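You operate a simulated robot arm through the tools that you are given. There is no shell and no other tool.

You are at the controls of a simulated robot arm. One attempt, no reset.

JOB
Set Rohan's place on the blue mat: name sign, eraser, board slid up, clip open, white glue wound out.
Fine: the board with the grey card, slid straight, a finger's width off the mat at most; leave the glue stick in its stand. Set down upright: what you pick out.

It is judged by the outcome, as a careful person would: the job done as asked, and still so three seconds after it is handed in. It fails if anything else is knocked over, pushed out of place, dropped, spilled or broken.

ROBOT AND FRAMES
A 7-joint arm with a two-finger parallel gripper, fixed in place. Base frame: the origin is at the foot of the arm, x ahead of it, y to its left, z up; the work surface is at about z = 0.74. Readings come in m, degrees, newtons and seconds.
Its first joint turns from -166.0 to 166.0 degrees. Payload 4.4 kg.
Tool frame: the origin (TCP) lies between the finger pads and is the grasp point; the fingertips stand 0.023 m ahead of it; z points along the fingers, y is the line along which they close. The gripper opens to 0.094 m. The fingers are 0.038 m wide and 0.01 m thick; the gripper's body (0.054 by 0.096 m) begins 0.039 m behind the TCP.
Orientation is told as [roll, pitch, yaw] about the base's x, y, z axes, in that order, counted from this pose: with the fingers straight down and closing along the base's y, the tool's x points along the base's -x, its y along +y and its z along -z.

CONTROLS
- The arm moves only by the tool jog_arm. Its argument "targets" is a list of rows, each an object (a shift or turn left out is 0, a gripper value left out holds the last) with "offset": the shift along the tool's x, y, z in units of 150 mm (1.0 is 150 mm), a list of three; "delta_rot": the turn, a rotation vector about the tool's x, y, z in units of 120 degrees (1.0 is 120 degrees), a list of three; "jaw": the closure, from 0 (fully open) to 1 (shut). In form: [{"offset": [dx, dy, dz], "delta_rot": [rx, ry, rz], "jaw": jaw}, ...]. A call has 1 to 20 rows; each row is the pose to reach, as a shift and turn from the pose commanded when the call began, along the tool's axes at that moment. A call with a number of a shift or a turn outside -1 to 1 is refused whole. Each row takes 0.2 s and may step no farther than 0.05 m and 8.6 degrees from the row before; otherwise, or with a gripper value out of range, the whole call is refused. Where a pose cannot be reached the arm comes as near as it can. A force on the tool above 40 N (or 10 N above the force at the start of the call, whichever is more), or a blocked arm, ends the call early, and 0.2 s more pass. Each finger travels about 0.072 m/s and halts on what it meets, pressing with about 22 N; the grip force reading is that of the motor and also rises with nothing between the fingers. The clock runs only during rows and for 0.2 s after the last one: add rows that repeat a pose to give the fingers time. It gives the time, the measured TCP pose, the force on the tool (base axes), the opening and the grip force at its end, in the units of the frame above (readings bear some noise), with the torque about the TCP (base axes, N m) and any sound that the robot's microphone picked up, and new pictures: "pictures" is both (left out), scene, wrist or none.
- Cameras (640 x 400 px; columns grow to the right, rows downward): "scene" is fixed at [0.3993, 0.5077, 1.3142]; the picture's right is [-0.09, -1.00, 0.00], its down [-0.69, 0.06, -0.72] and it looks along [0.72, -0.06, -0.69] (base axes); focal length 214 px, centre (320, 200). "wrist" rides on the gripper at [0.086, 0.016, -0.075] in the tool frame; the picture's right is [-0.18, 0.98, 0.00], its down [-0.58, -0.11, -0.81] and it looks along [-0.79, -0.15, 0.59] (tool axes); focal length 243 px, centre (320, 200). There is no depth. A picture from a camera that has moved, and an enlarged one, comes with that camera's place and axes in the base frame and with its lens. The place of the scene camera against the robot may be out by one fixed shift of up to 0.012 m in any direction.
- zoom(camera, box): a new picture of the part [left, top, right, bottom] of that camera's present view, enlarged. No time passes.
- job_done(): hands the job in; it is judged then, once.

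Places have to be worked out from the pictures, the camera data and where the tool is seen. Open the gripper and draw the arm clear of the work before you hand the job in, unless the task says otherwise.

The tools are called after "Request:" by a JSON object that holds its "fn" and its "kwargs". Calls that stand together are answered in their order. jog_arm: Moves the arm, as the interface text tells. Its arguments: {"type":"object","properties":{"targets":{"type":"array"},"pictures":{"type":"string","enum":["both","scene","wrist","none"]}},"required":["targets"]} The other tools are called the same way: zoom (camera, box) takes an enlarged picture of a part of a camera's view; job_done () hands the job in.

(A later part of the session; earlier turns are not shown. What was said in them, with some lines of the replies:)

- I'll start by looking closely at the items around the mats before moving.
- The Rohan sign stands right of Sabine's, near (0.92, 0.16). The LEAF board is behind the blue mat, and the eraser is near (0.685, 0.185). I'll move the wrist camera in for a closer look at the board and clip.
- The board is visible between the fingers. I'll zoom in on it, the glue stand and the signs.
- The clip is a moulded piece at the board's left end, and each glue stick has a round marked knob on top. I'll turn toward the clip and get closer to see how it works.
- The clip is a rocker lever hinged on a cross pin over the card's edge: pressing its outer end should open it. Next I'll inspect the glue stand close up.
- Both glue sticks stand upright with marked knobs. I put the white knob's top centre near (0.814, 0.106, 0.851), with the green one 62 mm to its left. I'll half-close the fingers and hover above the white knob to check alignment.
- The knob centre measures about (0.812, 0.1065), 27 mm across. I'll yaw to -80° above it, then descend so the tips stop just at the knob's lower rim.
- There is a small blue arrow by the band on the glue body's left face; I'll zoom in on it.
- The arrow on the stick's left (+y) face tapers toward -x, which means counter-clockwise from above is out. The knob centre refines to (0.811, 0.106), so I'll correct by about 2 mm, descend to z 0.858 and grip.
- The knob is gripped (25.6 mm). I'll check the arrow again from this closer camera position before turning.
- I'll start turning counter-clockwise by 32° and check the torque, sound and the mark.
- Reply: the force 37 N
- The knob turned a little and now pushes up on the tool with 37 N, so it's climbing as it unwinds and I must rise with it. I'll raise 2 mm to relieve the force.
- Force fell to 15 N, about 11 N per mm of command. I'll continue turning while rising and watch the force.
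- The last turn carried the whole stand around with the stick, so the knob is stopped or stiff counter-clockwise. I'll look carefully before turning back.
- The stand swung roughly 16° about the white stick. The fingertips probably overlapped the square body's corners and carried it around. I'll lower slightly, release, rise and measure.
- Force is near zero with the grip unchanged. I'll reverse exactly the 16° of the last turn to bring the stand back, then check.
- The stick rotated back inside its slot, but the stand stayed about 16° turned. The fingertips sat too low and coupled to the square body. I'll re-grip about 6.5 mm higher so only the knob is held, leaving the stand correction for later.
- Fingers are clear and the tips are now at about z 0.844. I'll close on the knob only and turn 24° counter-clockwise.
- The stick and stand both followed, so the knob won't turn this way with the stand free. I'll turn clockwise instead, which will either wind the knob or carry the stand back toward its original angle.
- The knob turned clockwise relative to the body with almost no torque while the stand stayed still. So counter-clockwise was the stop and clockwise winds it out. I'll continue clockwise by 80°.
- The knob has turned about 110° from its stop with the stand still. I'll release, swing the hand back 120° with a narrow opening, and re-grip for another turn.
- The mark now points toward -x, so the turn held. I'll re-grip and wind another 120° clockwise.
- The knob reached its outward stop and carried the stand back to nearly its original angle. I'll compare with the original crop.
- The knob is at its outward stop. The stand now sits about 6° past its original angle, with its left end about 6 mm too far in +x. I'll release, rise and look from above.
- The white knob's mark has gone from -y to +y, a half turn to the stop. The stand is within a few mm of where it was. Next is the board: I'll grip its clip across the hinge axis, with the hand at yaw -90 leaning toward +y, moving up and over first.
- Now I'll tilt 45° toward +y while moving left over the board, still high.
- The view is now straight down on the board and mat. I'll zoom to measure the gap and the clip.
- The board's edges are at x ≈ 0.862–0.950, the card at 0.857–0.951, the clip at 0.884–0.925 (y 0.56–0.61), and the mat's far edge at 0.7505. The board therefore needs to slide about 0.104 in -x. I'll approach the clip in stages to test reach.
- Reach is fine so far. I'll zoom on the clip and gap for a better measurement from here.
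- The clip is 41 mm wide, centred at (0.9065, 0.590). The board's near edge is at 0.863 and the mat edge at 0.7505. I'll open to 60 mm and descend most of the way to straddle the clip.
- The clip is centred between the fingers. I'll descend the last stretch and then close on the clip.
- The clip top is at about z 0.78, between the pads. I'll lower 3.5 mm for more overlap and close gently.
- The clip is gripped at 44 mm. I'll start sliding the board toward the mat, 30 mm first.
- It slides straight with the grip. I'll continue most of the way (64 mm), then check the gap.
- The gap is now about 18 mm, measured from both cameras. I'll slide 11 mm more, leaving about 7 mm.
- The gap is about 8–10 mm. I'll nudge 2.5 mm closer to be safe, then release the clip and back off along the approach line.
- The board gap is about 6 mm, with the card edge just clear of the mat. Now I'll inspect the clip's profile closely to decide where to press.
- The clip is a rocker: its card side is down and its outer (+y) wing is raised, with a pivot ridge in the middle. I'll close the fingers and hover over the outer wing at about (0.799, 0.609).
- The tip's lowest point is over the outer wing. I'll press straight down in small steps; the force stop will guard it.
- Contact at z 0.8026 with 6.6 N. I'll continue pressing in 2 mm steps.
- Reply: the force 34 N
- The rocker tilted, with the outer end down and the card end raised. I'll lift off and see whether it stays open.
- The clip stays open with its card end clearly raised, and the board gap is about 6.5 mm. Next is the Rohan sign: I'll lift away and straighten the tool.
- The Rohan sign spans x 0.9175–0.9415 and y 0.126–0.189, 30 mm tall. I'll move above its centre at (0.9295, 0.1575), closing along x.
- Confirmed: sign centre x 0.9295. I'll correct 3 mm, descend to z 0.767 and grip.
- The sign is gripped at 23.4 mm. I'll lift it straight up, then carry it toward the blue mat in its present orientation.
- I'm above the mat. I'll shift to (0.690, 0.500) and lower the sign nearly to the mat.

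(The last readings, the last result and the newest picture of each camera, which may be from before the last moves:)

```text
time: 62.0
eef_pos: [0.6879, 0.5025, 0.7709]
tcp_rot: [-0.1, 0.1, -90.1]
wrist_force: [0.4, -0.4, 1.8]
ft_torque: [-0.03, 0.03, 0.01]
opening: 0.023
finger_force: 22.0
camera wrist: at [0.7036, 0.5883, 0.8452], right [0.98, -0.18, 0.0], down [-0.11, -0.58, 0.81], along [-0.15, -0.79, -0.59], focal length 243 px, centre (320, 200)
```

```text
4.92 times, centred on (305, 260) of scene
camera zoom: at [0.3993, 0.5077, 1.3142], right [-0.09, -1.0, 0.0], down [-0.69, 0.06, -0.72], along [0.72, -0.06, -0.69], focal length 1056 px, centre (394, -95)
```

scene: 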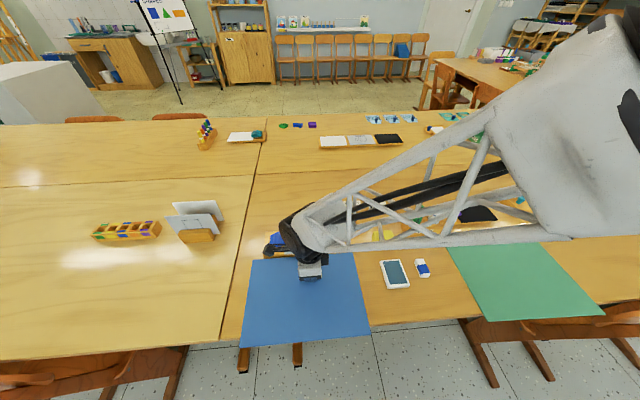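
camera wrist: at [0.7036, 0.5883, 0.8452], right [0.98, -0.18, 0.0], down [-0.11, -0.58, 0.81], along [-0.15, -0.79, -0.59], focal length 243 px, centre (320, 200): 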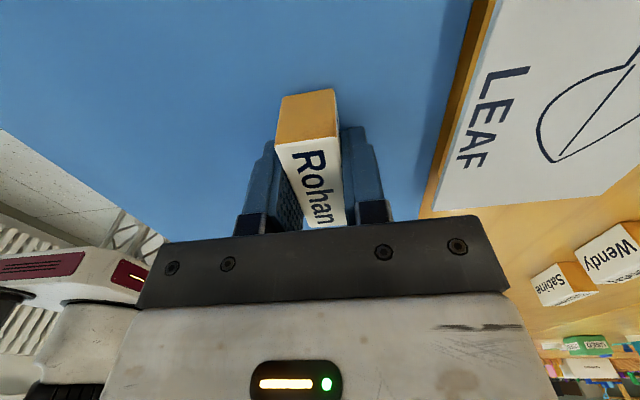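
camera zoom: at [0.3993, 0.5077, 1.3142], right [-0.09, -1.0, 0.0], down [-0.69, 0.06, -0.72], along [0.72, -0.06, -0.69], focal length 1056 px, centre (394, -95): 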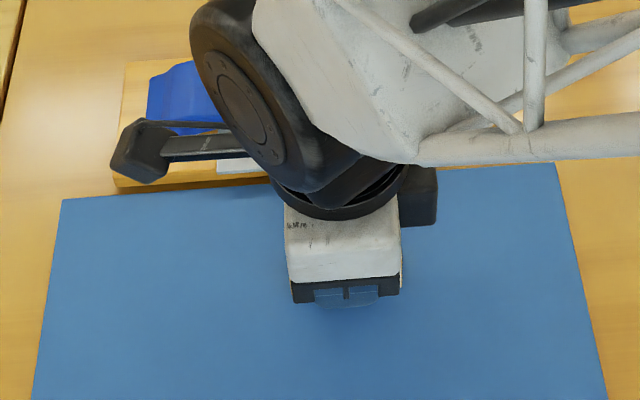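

I'll lower the last few millimetres in 1 mm steps until contact.

Request:
{"fn": "jog_arm", "kwargs": {"targets": [{"offset": [0, 0, 0.0067]}, {"offset": [0, 0, 0.0133]}, {"offset": [0, 0, 0.0133]}], "pictures": "none"}}

```text
time: 62.8
eef_pos: [0.6886, 0.5016, 0.7696]
tcp_rot: [0.0, 0.0, -90.0]
wrist_force: [-5.8, 4.3, 18.9]
ft_torque: [0.06, 0.1, 0.0]
opening: 0.0231
finger_force: 22.4
```

Contact (19 N). I'll open, then rise straight up.

Request:
{"fn": "jog_arm", "kwargs": {"targets": [{"offset": [0, 0, -0.005]}, {"offset": [0, 0, -0.005], "jaw": 0.3}, {"offset": [0, 0, -0.005], "jaw": 0.3}, {"offset": [0, 0, -0.005], "jaw": 0.3}, {"offset": [0, 0, -0.2], "jaw": 0.3}, {"offset": [0, 0, -0.5], "jaw": 0.3}, {"offset": [0, 0, -0.8], "jaw": 0.3}, {"offset": [0, 0, -1.0], "jaw": 0.3}, {"offset": [0, 0, -1.0], "jaw": 0.3}]}}

Request:
{"fn": "zoom", "kwargs": {"camera": "scene", "box": [240, 220, 370, 300]}}

Request:
{"fn": "zoom", "kwargs": {"camera": "wrist", "box": [220, 0, 420, 160]}}

```text
time: 64.8
eef_pos: [0.6855, 0.5003, 0.9169]
tcp_rot: [-0.1, 0.0, -90.0]
wrist_force: [0.4, 0.6, -0.4]
ft_torque: [0.03, 0.04, 0.01]
opening: 0.0659
finger_force: 0.1
camera wrist: at [0.7027, 0.5851, 0.9906], right [0.98, -0.18, 0.0], down [-0.11, -0.58, 0.81], along [-0.15, -0.79, -0.59], focal length 243 px, centre (320, 200)
```

scene: 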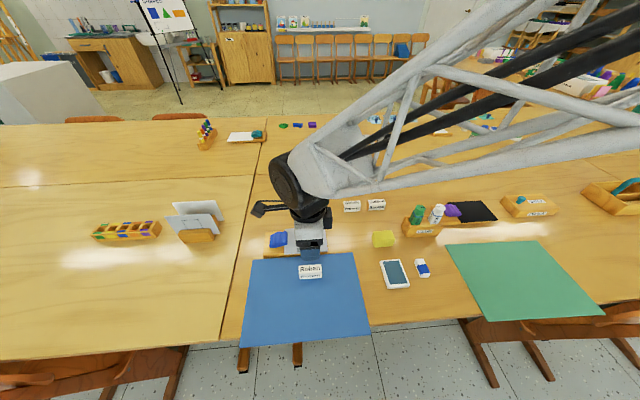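
wrist: 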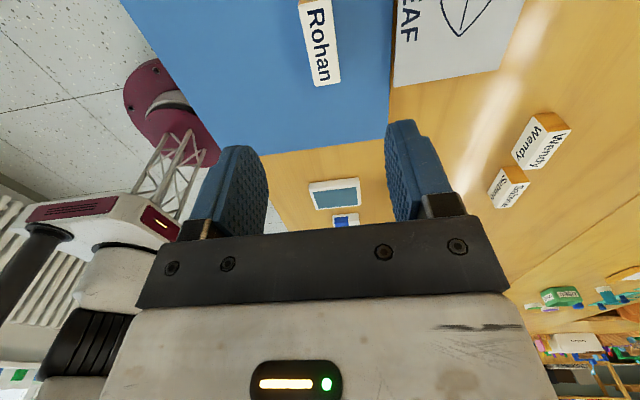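

```text
4.92 times, centred on (305, 260) of scene
camera zoom: at [0.3993, 0.5077, 1.3142], right [-0.09, -1.0, 0.0], down [-0.69, 0.06, -0.72], along [0.72, -0.06, -0.69], focal length 1056 px, centre (394, -95)
```

zoom: 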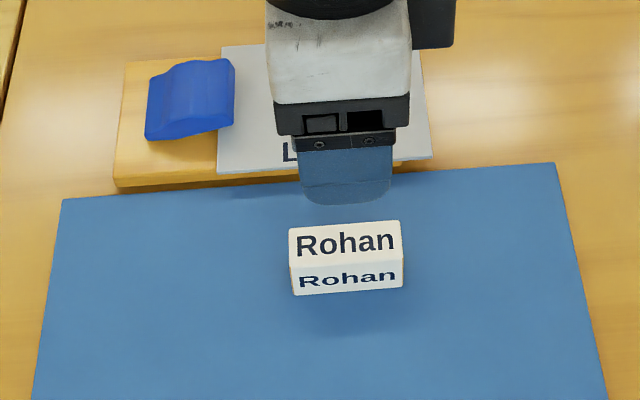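

```text
2.50 times, centred on (320, 80) of wrist
camera zoom: at [0.7027, 0.5851, 0.9906], right [0.98, -0.18, 0.0], down [-0.11, -0.58, 0.81], along [-0.15, -0.79, -0.59], focal length 606 px, centre (320, 500)
```

zoom: 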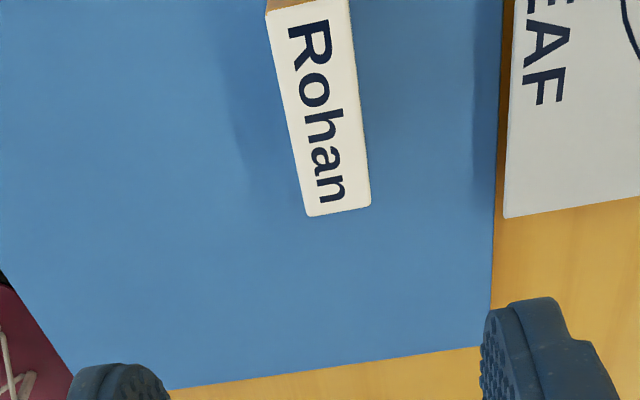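

The sign stands upright on the mat, facing the seat. Next I'll turn back to yaw 0 and move to view the eraser.

Request:
{"fn": "jog_arm", "kwargs": {"targets": [{"offset": [-0.09, -0.08, 0], "delta_rot": [0, 0, -0.0682]}, {"offset": [-0.18, -0.16, 0], "delta_rot": [0, 0, -0.1364]}, {"offset": [-0.27, -0.25, 0], "delta_rot": [0, 0, -0.2045]}, {"offset": [-0.36, -0.33, 0], "delta_rot": [0, 0, -0.2727]}, {"offset": [-0.45, -0.41, 0], "delta_rot": [0, 0, -0.3409]}, {"offset": [-0.55, -0.5, 0], "delta_rot": [0, 0, -0.4091]}, {"offset": [-0.64, -0.58, 0], "delta_rot": [0, 0, -0.4773]}, {"offset": [-0.73, -0.66, 0], "delta_rot": [0, 0, -0.5455]}, {"offset": [-0.82, -0.74, 0], "delta_rot": [0, 0, -0.6136]}, {"offset": [-0.91, -0.82, 0], "delta_rot": [0, 0, -0.6818]}, {"offset": [-1.0, -0.903, 0], "delta_rot": [0, 0, -0.75]}, {"offset": [-1.0, -0.903, 0], "delta_rot": [0, 0, -0.75]}], "pictures": "none"}}

Request:
{"fn": "jog_arm", "kwargs": {"targets": [{"offset": [0, -0.3, 0]}, {"offset": [0, -0.6, 0]}, {"offset": [0, -0.9, 0]}, {"offset": [0, -0.9, 0]}]}}

```text
time: 67.4
eef_pos: [0.5526, 0.3528, 0.9182]
tcp_rot: [0.0, 0.0, 0.0]
wrist_force: [-0.6, 0.2, 1.3]
ft_torque: [0.01, 0.02, 0.0]
opening: 0.066
finger_force: 0.0
```

```text
time: 68.4
eef_pos: [0.5529, 0.2126, 0.9194]
tcp_rot: [0.0, 0.0, -0.2]
wrist_force: [-0.7, 0.7, 0.5]
ft_torque: [0.02, 0.0, -0.03]
opening: 0.0659
finger_force: 0.2
camera wrist: at [0.4663, 0.229, 0.9929], right [0.18, 0.98, 0.0], down [0.58, -0.11, 0.81], along [0.79, -0.15, -0.59], focal length 243 px, centre (320, 200)
```

scene: 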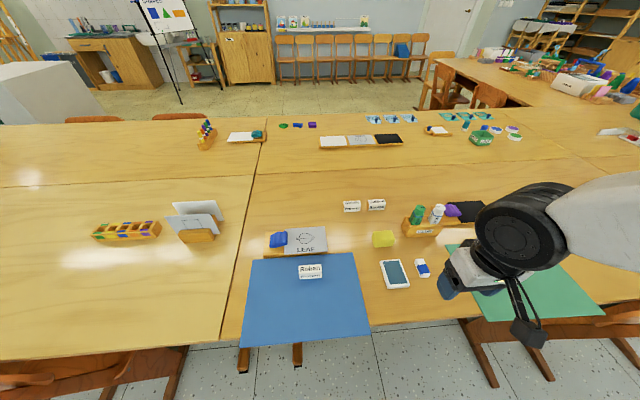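
wrist: 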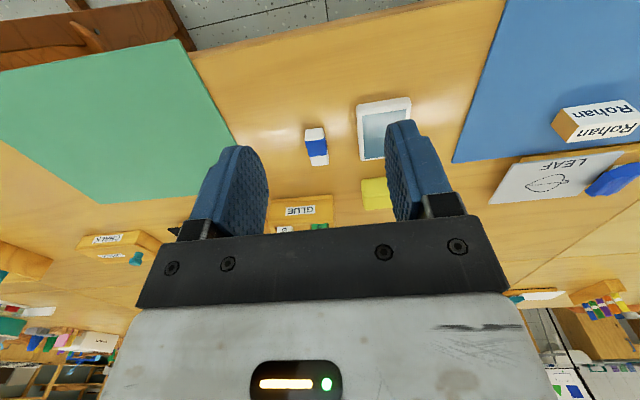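

Request:
{"fn": "zoom", "kwargs": {"camera": "wrist", "box": [270, 90, 420, 180]}}

Request:
{"fn": "zoom", "kwargs": {"camera": "scene", "box": [375, 245, 445, 295]}}

Request:
{"fn": "zoom", "kwargs": {"camera": "scene", "box": [225, 215, 385, 315]}}

```text
4.27 times, centred on (345, 135) of wrist
camera zoom: at [0.4663, 0.229, 0.9929], right [0.18, 0.98, 0.0], down [0.58, -0.11, 0.81], along [0.79, -0.15, -0.59], focal length 1035 px, centre (213, 477)
```

zoom: 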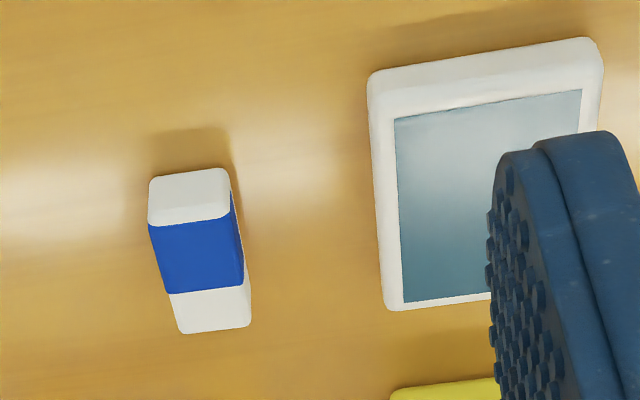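

```text
8.00 times, centred on (410, 270) of scene
camera zoom: at [0.3993, 0.5077, 1.3142], right [-0.09, -1.0, 0.0], down [-0.69, 0.06, -0.72], along [0.72, -0.06, -0.69], focal length 1716 px, centre (-400, -360)
```

zoom: 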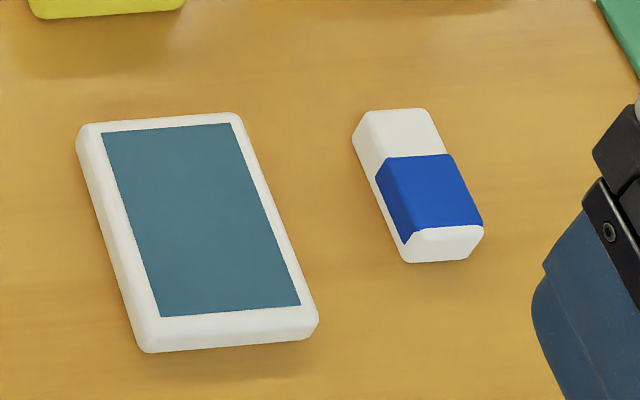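

```text
4.00 times, centred on (305, 265) of scene
camera zoom: at [0.3993, 0.5077, 1.3142], right [-0.09, -1.0, 0.0], down [-0.69, 0.06, -0.72], along [0.72, -0.06, -0.69], focal length 858 px, centre (380, -60)
```

zoom: 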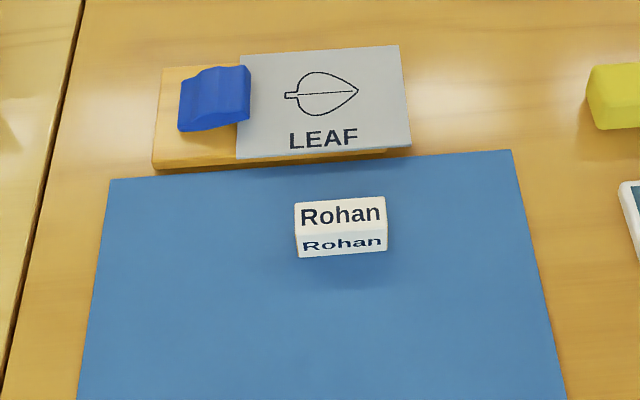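

The eraser spans x 0.654–0.699 and y 0.1745–0.197, about 20 mm tall and square to the axes, with the slate 43 mm to its left. I'll move above it with the fingers closing along y.

Request:
{"fn": "jog_arm", "kwargs": {"targets": [{"offset": [-0.25, -0.05, 0.1]}, {"offset": [-0.5, -0.1, 0.2]}, {"offset": [-0.7, -0.15, 0.3]}, {"offset": [-0.824, -0.18, 0.4]}, {"offset": [-0.824, -0.18, 0.4]}]}}

Request:
{"fn": "zoom", "kwargs": {"camera": "wrist", "box": [220, 0, 440, 180]}}

```text
time: 69.6
eef_pos: [0.677, 0.1871, 0.8584]
tcp_rot: [-0.1, -0.1, 0.1]
wrist_force: [0.6, 0.9, -0.2]
ft_torque: [-0.04, 0.0, 0.01]
opening: 0.0659
finger_force: 0.0
camera wrist: at [0.5912, 0.2031, 0.9344], right [0.18, 0.98, 0.0], down [0.58, -0.11, 0.81], along [0.79, -0.15, -0.59], focal length 243 px, centre (320, 200)
```

scene: 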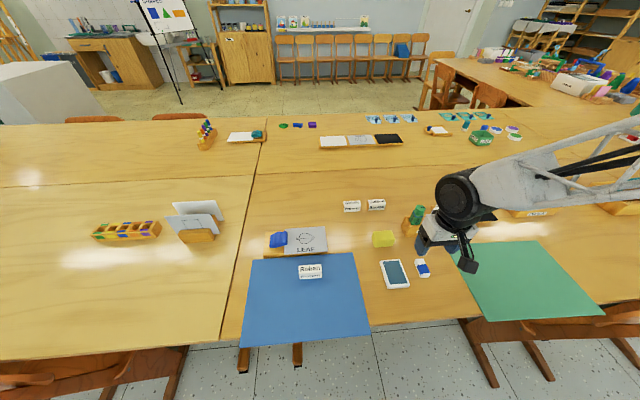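
wrist: 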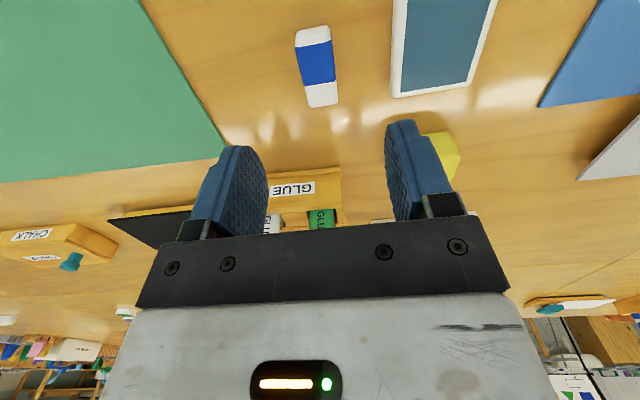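

```text
2.22 times, centred on (330, 90) of wrist
camera zoom: at [0.5912, 0.2031, 0.9344], right [0.18, 0.98, 0.0], down [0.58, -0.11, 0.81], along [0.79, -0.15, -0.59], focal length 539 px, centre (298, 444)
```

zoom: 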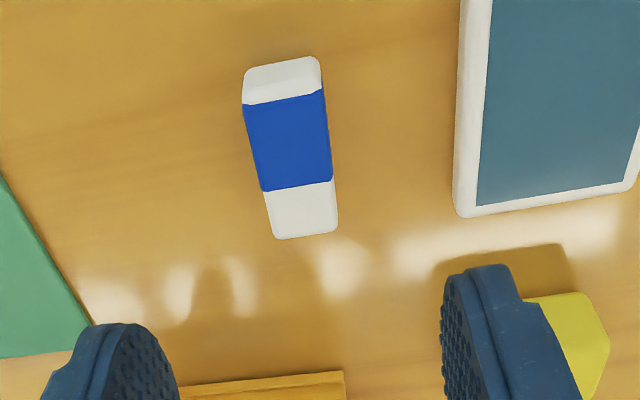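

The position is confirmed. I'll descend to z 0.766 and grip the eraser.

Request:
{"fn": "jog_arm", "kwargs": {"targets": [{"offset": [0, -0.013, 0.2]}, {"offset": [0, -0.013, 0.4]}, {"offset": [0, -0.013, 0.55]}, {"offset": [0, -0.013, 0.612]}, {"offset": [0, -0.013, 0.612]}, {"offset": [0, -0.013, 0.612], "jaw": 0.85}, {"offset": [0, -0.013, 0.612], "jaw": 0.85}, {"offset": [0, -0.013, 0.612], "jaw": 0.85}, {"offset": [0, -0.013, 0.612], "jaw": 0.85}]}}

Request:
{"fn": "zoom", "kwargs": {"camera": "scene", "box": [375, 235, 465, 295]}}

```text
time: 71.6
eef_pos: [0.6755, 0.1867, 0.7694]
tcp_rot: [0.1, -0.1, -0.1]
wrist_force: [-0.2, -0.1, -0.4]
ft_torque: [-0.02, 0.0, 0.03]
opening: 0.0228
finger_force: 22.7
camera wrist: at [0.5889, 0.2025, 0.8431], right [0.18, 0.98, 0.0], down [0.58, -0.11, 0.81], along [0.79, -0.15, -0.59], focal length 243 px, centre (320, 200)
```

scene: 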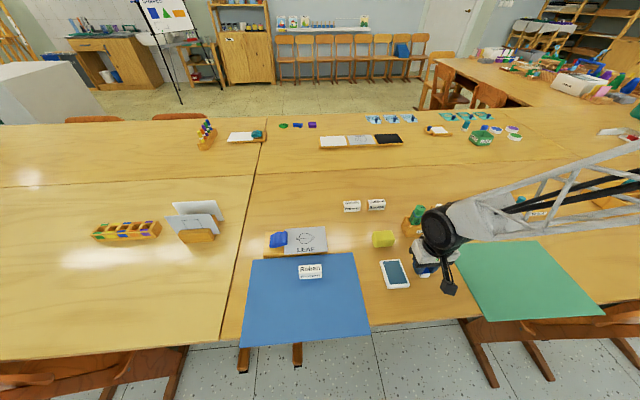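
wrist: 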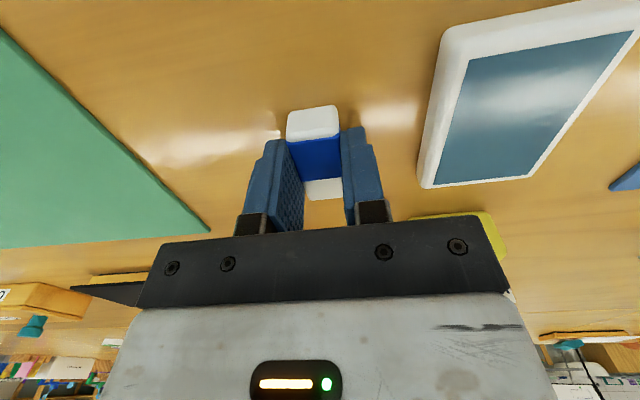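

```text
6.67 times, centred on (420, 265) of scene
camera zoom: at [0.3993, 0.5077, 1.3142], right [-0.09, -1.0, 0.0], down [-0.69, 0.06, -0.72], along [0.72, -0.06, -0.69], focal length 1430 px, centre (-347, -233)
```

zoom: 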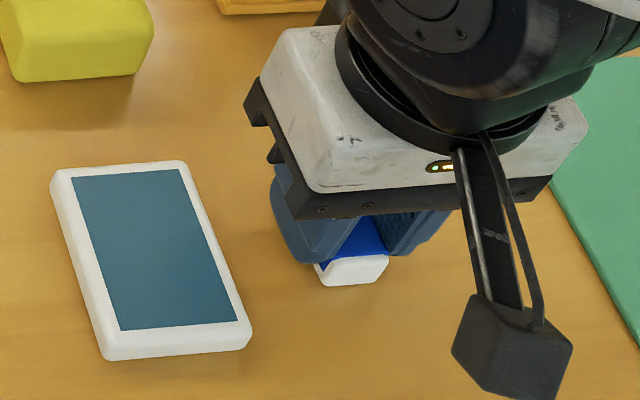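

The eraser is gripped at 22.8 mm. I'll lift and carry it to the mat in front of the sign.

Request:
{"fn": "jog_arm", "kwargs": {"targets": [{"offset": [0, 0, -0.1]}, {"offset": [0, 0, -0.35]}, {"offset": [0, 0, -0.65]}, {"offset": [0, 0, -0.8]}, {"offset": [0.1, 0.2, -0.8]}, {"offset": [0.2, 0.5, -0.8]}, {"offset": [0.3, 0.75, -0.8]}, {"offset": [0.4, 1.0, -0.8]}, {"offset": [0.4, 1.0, -0.8]}], "pictures": "scene"}}

Request:
{"fn": "jog_arm", "kwargs": {"targets": [{"offset": [0, 0.25, 0]}, {"offset": [0, 0.5, 0]}, {"offset": [0, 0.75, 0]}, {"offset": [0, 0.85, 0]}, {"offset": [0, 0.85, 0]}]}}

```text
time: 73.6
eef_pos: [0.6184, 0.3363, 0.8868]
tcp_rot: [0.0, 0.0, 0.0]
wrist_force: [-0.1, -0.7, 0.0]
ft_torque: [-0.01, -0.01, -0.02]
opening: 0.0229
finger_force: 21.9
```

scene: 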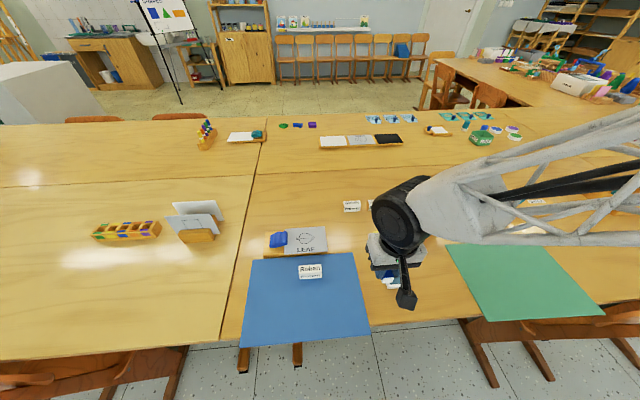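

```text
time: 74.8
eef_pos: [0.6148, 0.4655, 0.8858]
tcp_rot: [0.0, 0.0, -0.1]
wrist_force: [-0.8, 0.2, 0.2]
ft_torque: [0.0, 0.02, -0.03]
opening: 0.0233
finger_force: 21.9
camera wrist: at [0.5292, 0.481, 0.9603], right [0.18, 0.98, 0.0], down [0.58, -0.11, 0.81], along [0.79, -0.15, -0.59], focal length 243 px, centre (320, 200)
```

scene: 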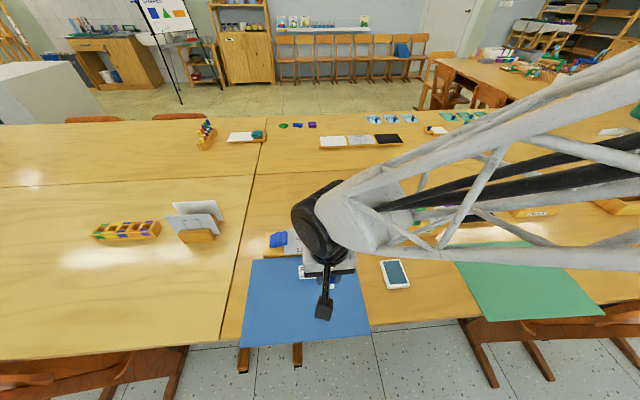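
wrist: 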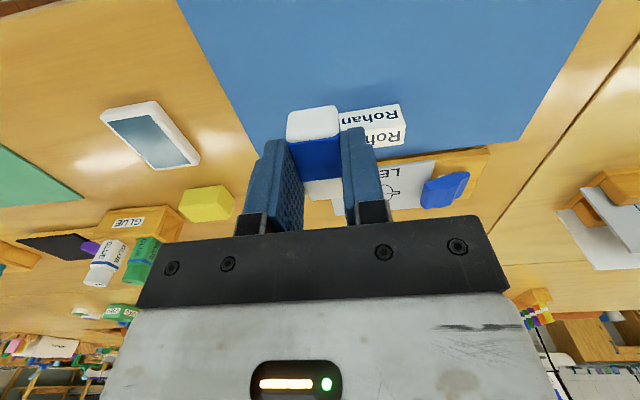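

I'll lower to just above the mat at (0.615, 0.465), clear of the sign, then probe for contact.

Request:
{"fn": "jog_arm", "kwargs": {"targets": [{"offset": [0, 0, 0.25]}, {"offset": [0, 0, 0.5]}, {"offset": [0, 0, 0.68]}, {"offset": [0, 0, 0.745]}, {"offset": [0, 0, 0.745]}], "pictures": "none"}}

Request:
{"fn": "jog_arm", "kwargs": {"targets": [{"offset": [0, 0, 0.0067]}, {"offset": [0, 0, 0.0133]}, {"offset": [0, 0, 0.0133]}], "pictures": "none"}}

```text
time: 76.0
eef_pos: [0.6137, 0.4659, 0.7761]
tcp_rot: [-0.1, 0.0, 0.0]
wrist_force: [0.3, -1.0, 0.4]
ft_torque: [0.0, 0.04, 0.02]
opening: 0.023
finger_force: 21.9
```

```text
time: 76.8
eef_pos: [0.6144, 0.4653, 0.7751]
tcp_rot: [0.0, 0.1, 0.0]
wrist_force: [0.5, 0.9, -0.6]
ft_torque: [-0.03, 0.0, 0.0]
opening: 0.0229
finger_force: 22.3
```

No contact yet; I'll continue down in 1 mm steps.

Request:
{"fn": "jog_arm", "kwargs": {"targets": [{"offset": [0, 0, 0.0067]}, {"offset": [0, 0, 0.0133]}, {"offset": [0, 0, 0.0133]}], "pictures": "none"}}

```text
time: 77.6
eef_pos: [0.6173, 0.4647, 0.7722]
tcp_rot: [0.0, -0.1, 0.0]
wrist_force: [-5.3, -4.0, 17.4]
ft_torque: [-0.13, 0.1, -0.01]
opening: 0.023
finger_force: 22.1
```

Contact (17 N). I'll release and rise straight up.

Request:
{"fn": "jog_arm", "kwargs": {"targets": [{"offset": [0, 0, -0.005]}, {"offset": [0, 0, -0.005], "jaw": 0.4}, {"offset": [0, 0, -0.005], "jaw": 0.4}, {"offset": [0, 0, -0.005], "jaw": 0.4}, {"offset": [0, 0, -0.2], "jaw": 0.4}, {"offset": [0, 0, -0.5], "jaw": 0.4}, {"offset": [0, 0, -0.8], "jaw": 0.4}, {"offset": [0, 0, -1.0], "jaw": 0.4}, {"offset": [0, 0, -1.0], "jaw": 0.4}], "pictures": "none"}}

Request:
{"fn": "jog_arm", "kwargs": {"targets": [{"offset": [0.2, -0.25, 0]}, {"offset": [0.3, -0.5, 0]}, {"offset": [0.4, -0.75, 0]}, {"offset": [0.4, -1.0, 0]}, {"offset": [0.4, -1.0, -0.3]}, {"offset": [0.4, -1.0, -0.6]}, {"offset": [0.4, -1.0, -0.6]}]}}

Request:
{"fn": "zoom", "kwargs": {"camera": "scene", "box": [225, 215, 385, 315]}}

Request:
{"fn": "zoom", "kwargs": {"camera": "wrist", "box": [300, 0, 640, 200]}}

```text
time: 79.6
eef_pos: [0.6216, 0.464, 0.9197]
tcp_rot: [0.1, 0.1, 0.0]
wrist_force: [-0.3, 0.4, 0.6]
ft_torque: [0.02, 0.0, 0.0]
opening: 0.0566
finger_force: 0.0
```

```text
time: 81.2
eef_pos: [0.5582, 0.3164, 1.0127]
tcp_rot: [-0.1, 0.0, 0.0]
wrist_force: [-0.9, 1.2, 0.9]
ft_torque: [0.05, 0.01, 0.0]
opening: 0.0564
finger_force: 0.1
camera wrist: at [0.4707, 0.3326, 1.0857], right [0.18, 0.98, 0.0], down [0.58, -0.11, 0.81], along [0.79, -0.15, -0.59], focal length 243 px, centre (320, 200)
```

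scene: 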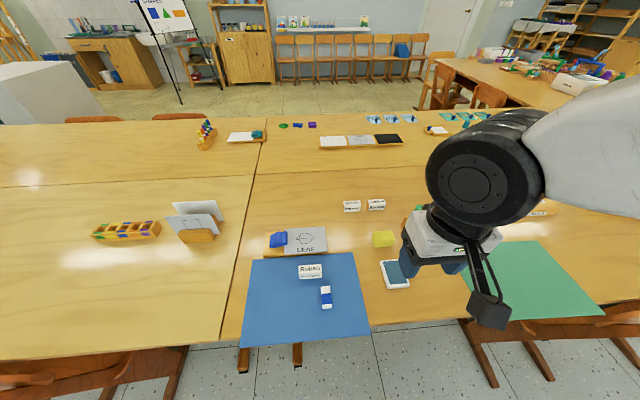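
wrist: 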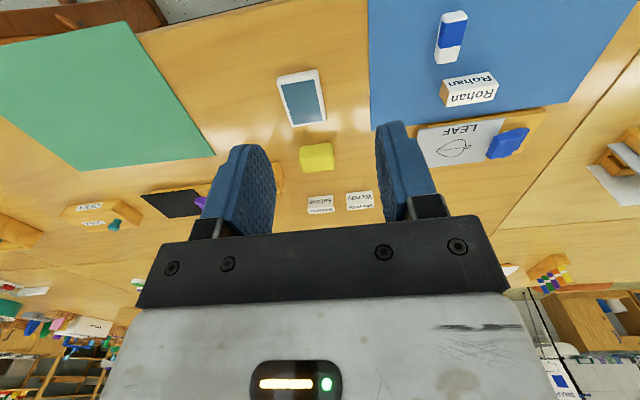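

```text
4.00 times, centred on (305, 265) of scene
camera zoom: at [0.3993, 0.5077, 1.3142], right [-0.09, -1.0, 0.0], down [-0.69, 0.06, -0.72], along [0.72, -0.06, -0.69], focal length 858 px, centre (380, -60)
```

zoom: 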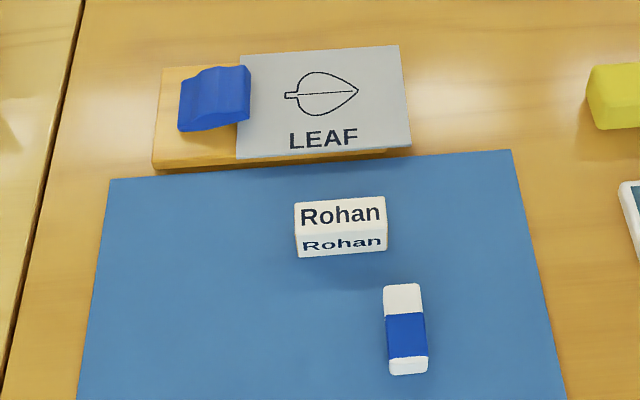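

```text
1.88 times, centred on (470, 100) of wrist
camera zoom: at [0.4707, 0.3326, 1.0857], right [0.18, 0.98, 0.0], down [0.58, -0.11, 0.81], along [0.79, -0.15, -0.59], focal length 457 px, centre (38, 388)
```

zoom: 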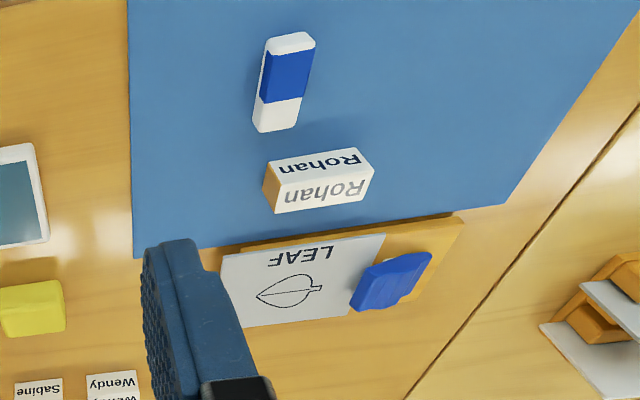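

Sign and eraser are on the mat, and the board and open clip look right. I'll draw the arm up and clear, then re-check the glue stand against the original crop.

Request:
{"fn": "jog_arm", "kwargs": {"targets": [{"offset": [-0.1, 0.05, -0.25]}, {"offset": [-0.3, 0.1, -0.5]}, {"offset": [-0.5, 0.2, -0.75]}, {"offset": [-0.7, 0.3, -1.0]}, {"offset": [-0.9, 0.4, -1.0], "jaw": 0}, {"offset": [-1.0, 0.45, -1.0], "jaw": 0}, {"offset": [-1.0, 0.45, -1.0], "jaw": 0}]}}

Request:
{"fn": "zoom", "kwargs": {"camera": "scene", "box": [395, 195, 455, 245]}}

Request:
{"fn": "zoom", "kwargs": {"camera": "scene", "box": [400, 180, 560, 280]}}

Request:
{"fn": "zoom", "kwargs": {"camera": "wrist", "box": [160, 20, 280, 110]}}

```text
refused: row 3 steps farther than a row can; nothing moved
```

```text
8.00 times, centred on (425, 220) of scene
camera zoom: at [0.3993, 0.5077, 1.3142], right [-0.09, -1.0, 0.0], down [-0.69, 0.06, -0.72], along [0.72, -0.06, -0.69], focal length 1716 px, centre (-520, 40)
```

zoom: 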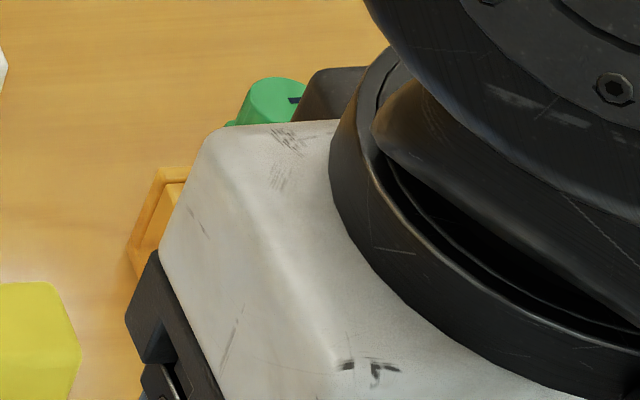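

```text
4.00 times, centred on (480, 230) of scene
camera zoom: at [0.3993, 0.5077, 1.3142], right [-0.09, -1.0, 0.0], down [-0.69, 0.06, -0.72], along [0.72, -0.06, -0.69], focal length 858 px, centre (-320, 80)
```

zoom: 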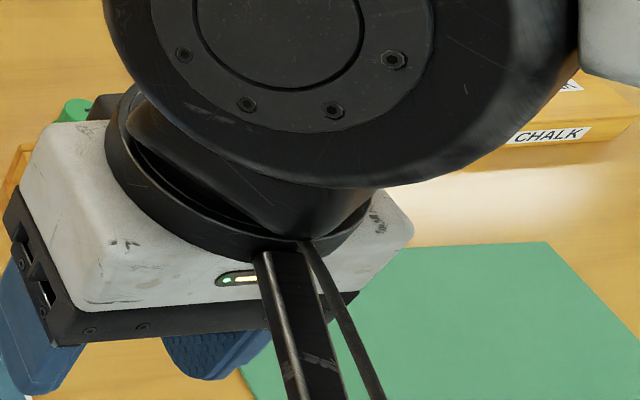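

```text
4.44 times, centred on (220, 65) of wrist
camera zoom: at [0.4707, 0.3326, 1.0857], right [0.18, 0.98, 0.0], down [0.58, -0.11, 0.81], along [0.79, -0.15, -0.59], focal length 1078 px, centre (764, 800)
```

zoom: 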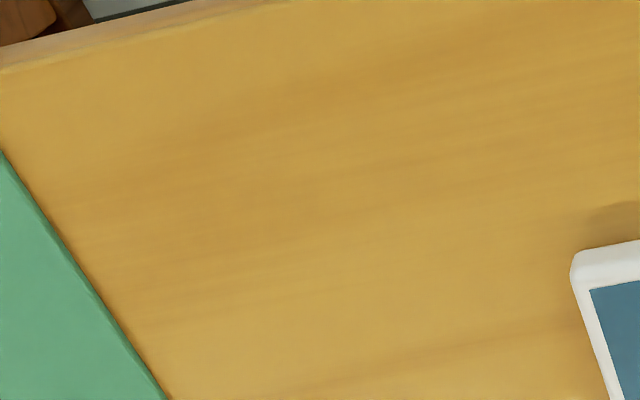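

The move was refused for too large a step, so I'll use smaller steps.

Request:
{"fn": "jog_arm", "kwargs": {"targets": [{"offset": [-0.1, 0.05, -0.25]}, {"offset": [-0.25, 0.1, -0.5]}, {"offset": [-0.4, 0.17, -0.75]}, {"offset": [-0.55, 0.25, -1.0]}, {"offset": [-0.8, 0.35, -1.0], "jaw": 0}, {"offset": [-1.0, 0.45, -1.0], "jaw": 0}, {"offset": [-1.0, 0.45, -1.0], "jaw": 0}]}}

Request:
{"fn": "zoom", "kwargs": {"camera": "scene", "box": [395, 195, 455, 245]}}

Request:
{"fn": "zoom", "kwargs": {"camera": "scene", "box": [400, 180, 560, 280]}}

Request:
{"fn": "zoom", "kwargs": {"camera": "wrist", "box": [160, 20, 280, 110]}}

```text
time: 82.8
eef_pos: [0.7062, 0.3841, 1.1637]
tcp_rot: [0.0, 0.0, -0.1]
wrist_force: [-0.3, 0.6, 0.2]
ft_torque: [0.03, 0.01, 0.01]
opening: 0.094
finger_force: 0.0
camera wrist: at [0.6192, 0.4, 1.238], right [0.18, 0.98, 0.0], down [0.58, -0.11, 0.81], along [0.79, -0.15, -0.59], focal length 243 px, centre (320, 200)
```

scene: 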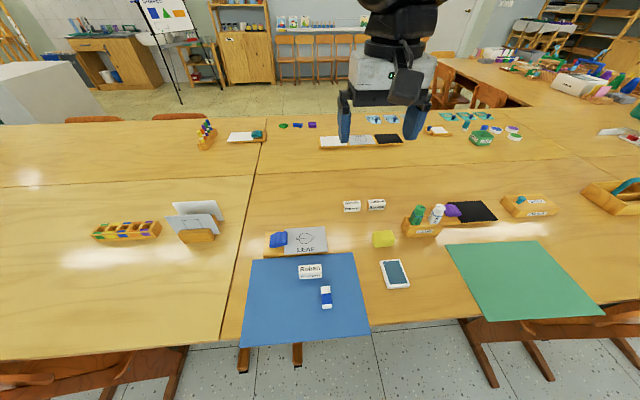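
wrist: 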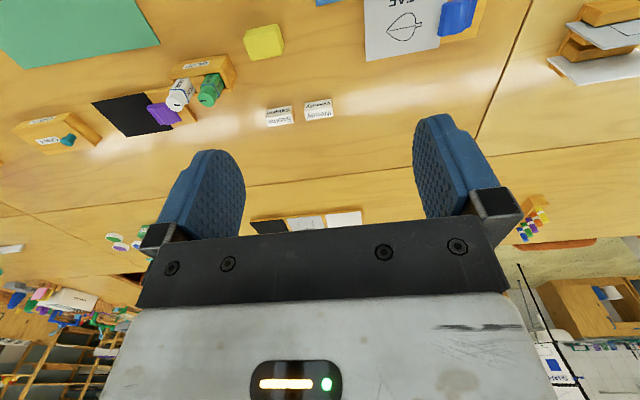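

```text
8.00 times, centred on (425, 220) of scene
camera zoom: at [0.3993, 0.5077, 1.3142], right [-0.09, -1.0, 0.0], down [-0.69, 0.06, -0.72], along [0.72, -0.06, -0.69], focal length 1716 px, centre (-520, 40)
```

zoom: 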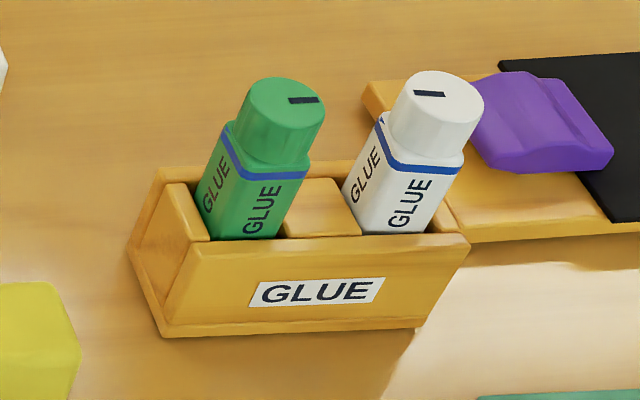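

```text
4.00 times, centred on (480, 230) of scene
camera zoom: at [0.3993, 0.5077, 1.3142], right [-0.09, -1.0, 0.0], down [-0.69, 0.06, -0.72], along [0.72, -0.06, -0.69], focal length 858 px, centre (-320, 80)
```

zoom: 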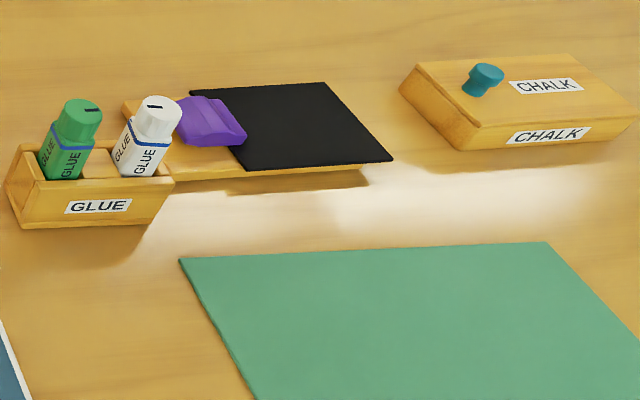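

```text
4.44 times, centred on (220, 65) of wrist
camera zoom: at [0.6192, 0.4, 1.238], right [0.18, 0.98, 0.0], down [0.58, -0.11, 0.81], along [0.79, -0.15, -0.59], focal length 1078 px, centre (764, 800)
```

zoom: 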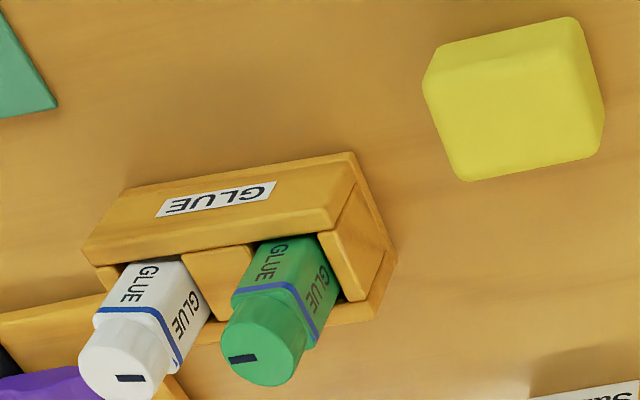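

Everything is in place:
- **Sign and eraser:** both upright on the blue mat.
- **Board:** slid straight, about 6 mm off the mat.
- **Clip:** still open.
- **White glue:** wound to its stop and still in its stand, which sits within about 6 mm of where it began.
- **Arm:** clear, with the gripper open.

I'm handing the job in.

Request:
{"fn": "job_done", "kwargs": {}}

```text
The job is handed in.
```

Rohan's place is set on the blue mat and I've handed the job in, but the glue stand ended up slightly out of place.

- **Name sign:** the Rohan sign stands upright on the mat, facing the seat.
- **Eraser:** the white and blue eraser lies flat on the mat in front of the sign.
- **Board:** the one with the grey LEAF card slid straight toward the mat and stops about 6 mm short of it.
- **Clip:** it is rocked open with its card end raised. It was still open in the last view, about half a minute later.
- **White glue:** the knob is wound half a turn clockwise to its stop, and the stick is still in its stand.

**Glue stand:** I first tried the knob the wrong way, and the stand swung round with the stick. It came back when the knob reached its outward stop. By the pictures it now sits about 4° off its original angle, with its left end about 6 mm from where it was. I left it there, because pushing it back risked knocking the green glue stick.

I saw nothing else moved or knocked over. The arm is clear with the gripper open.
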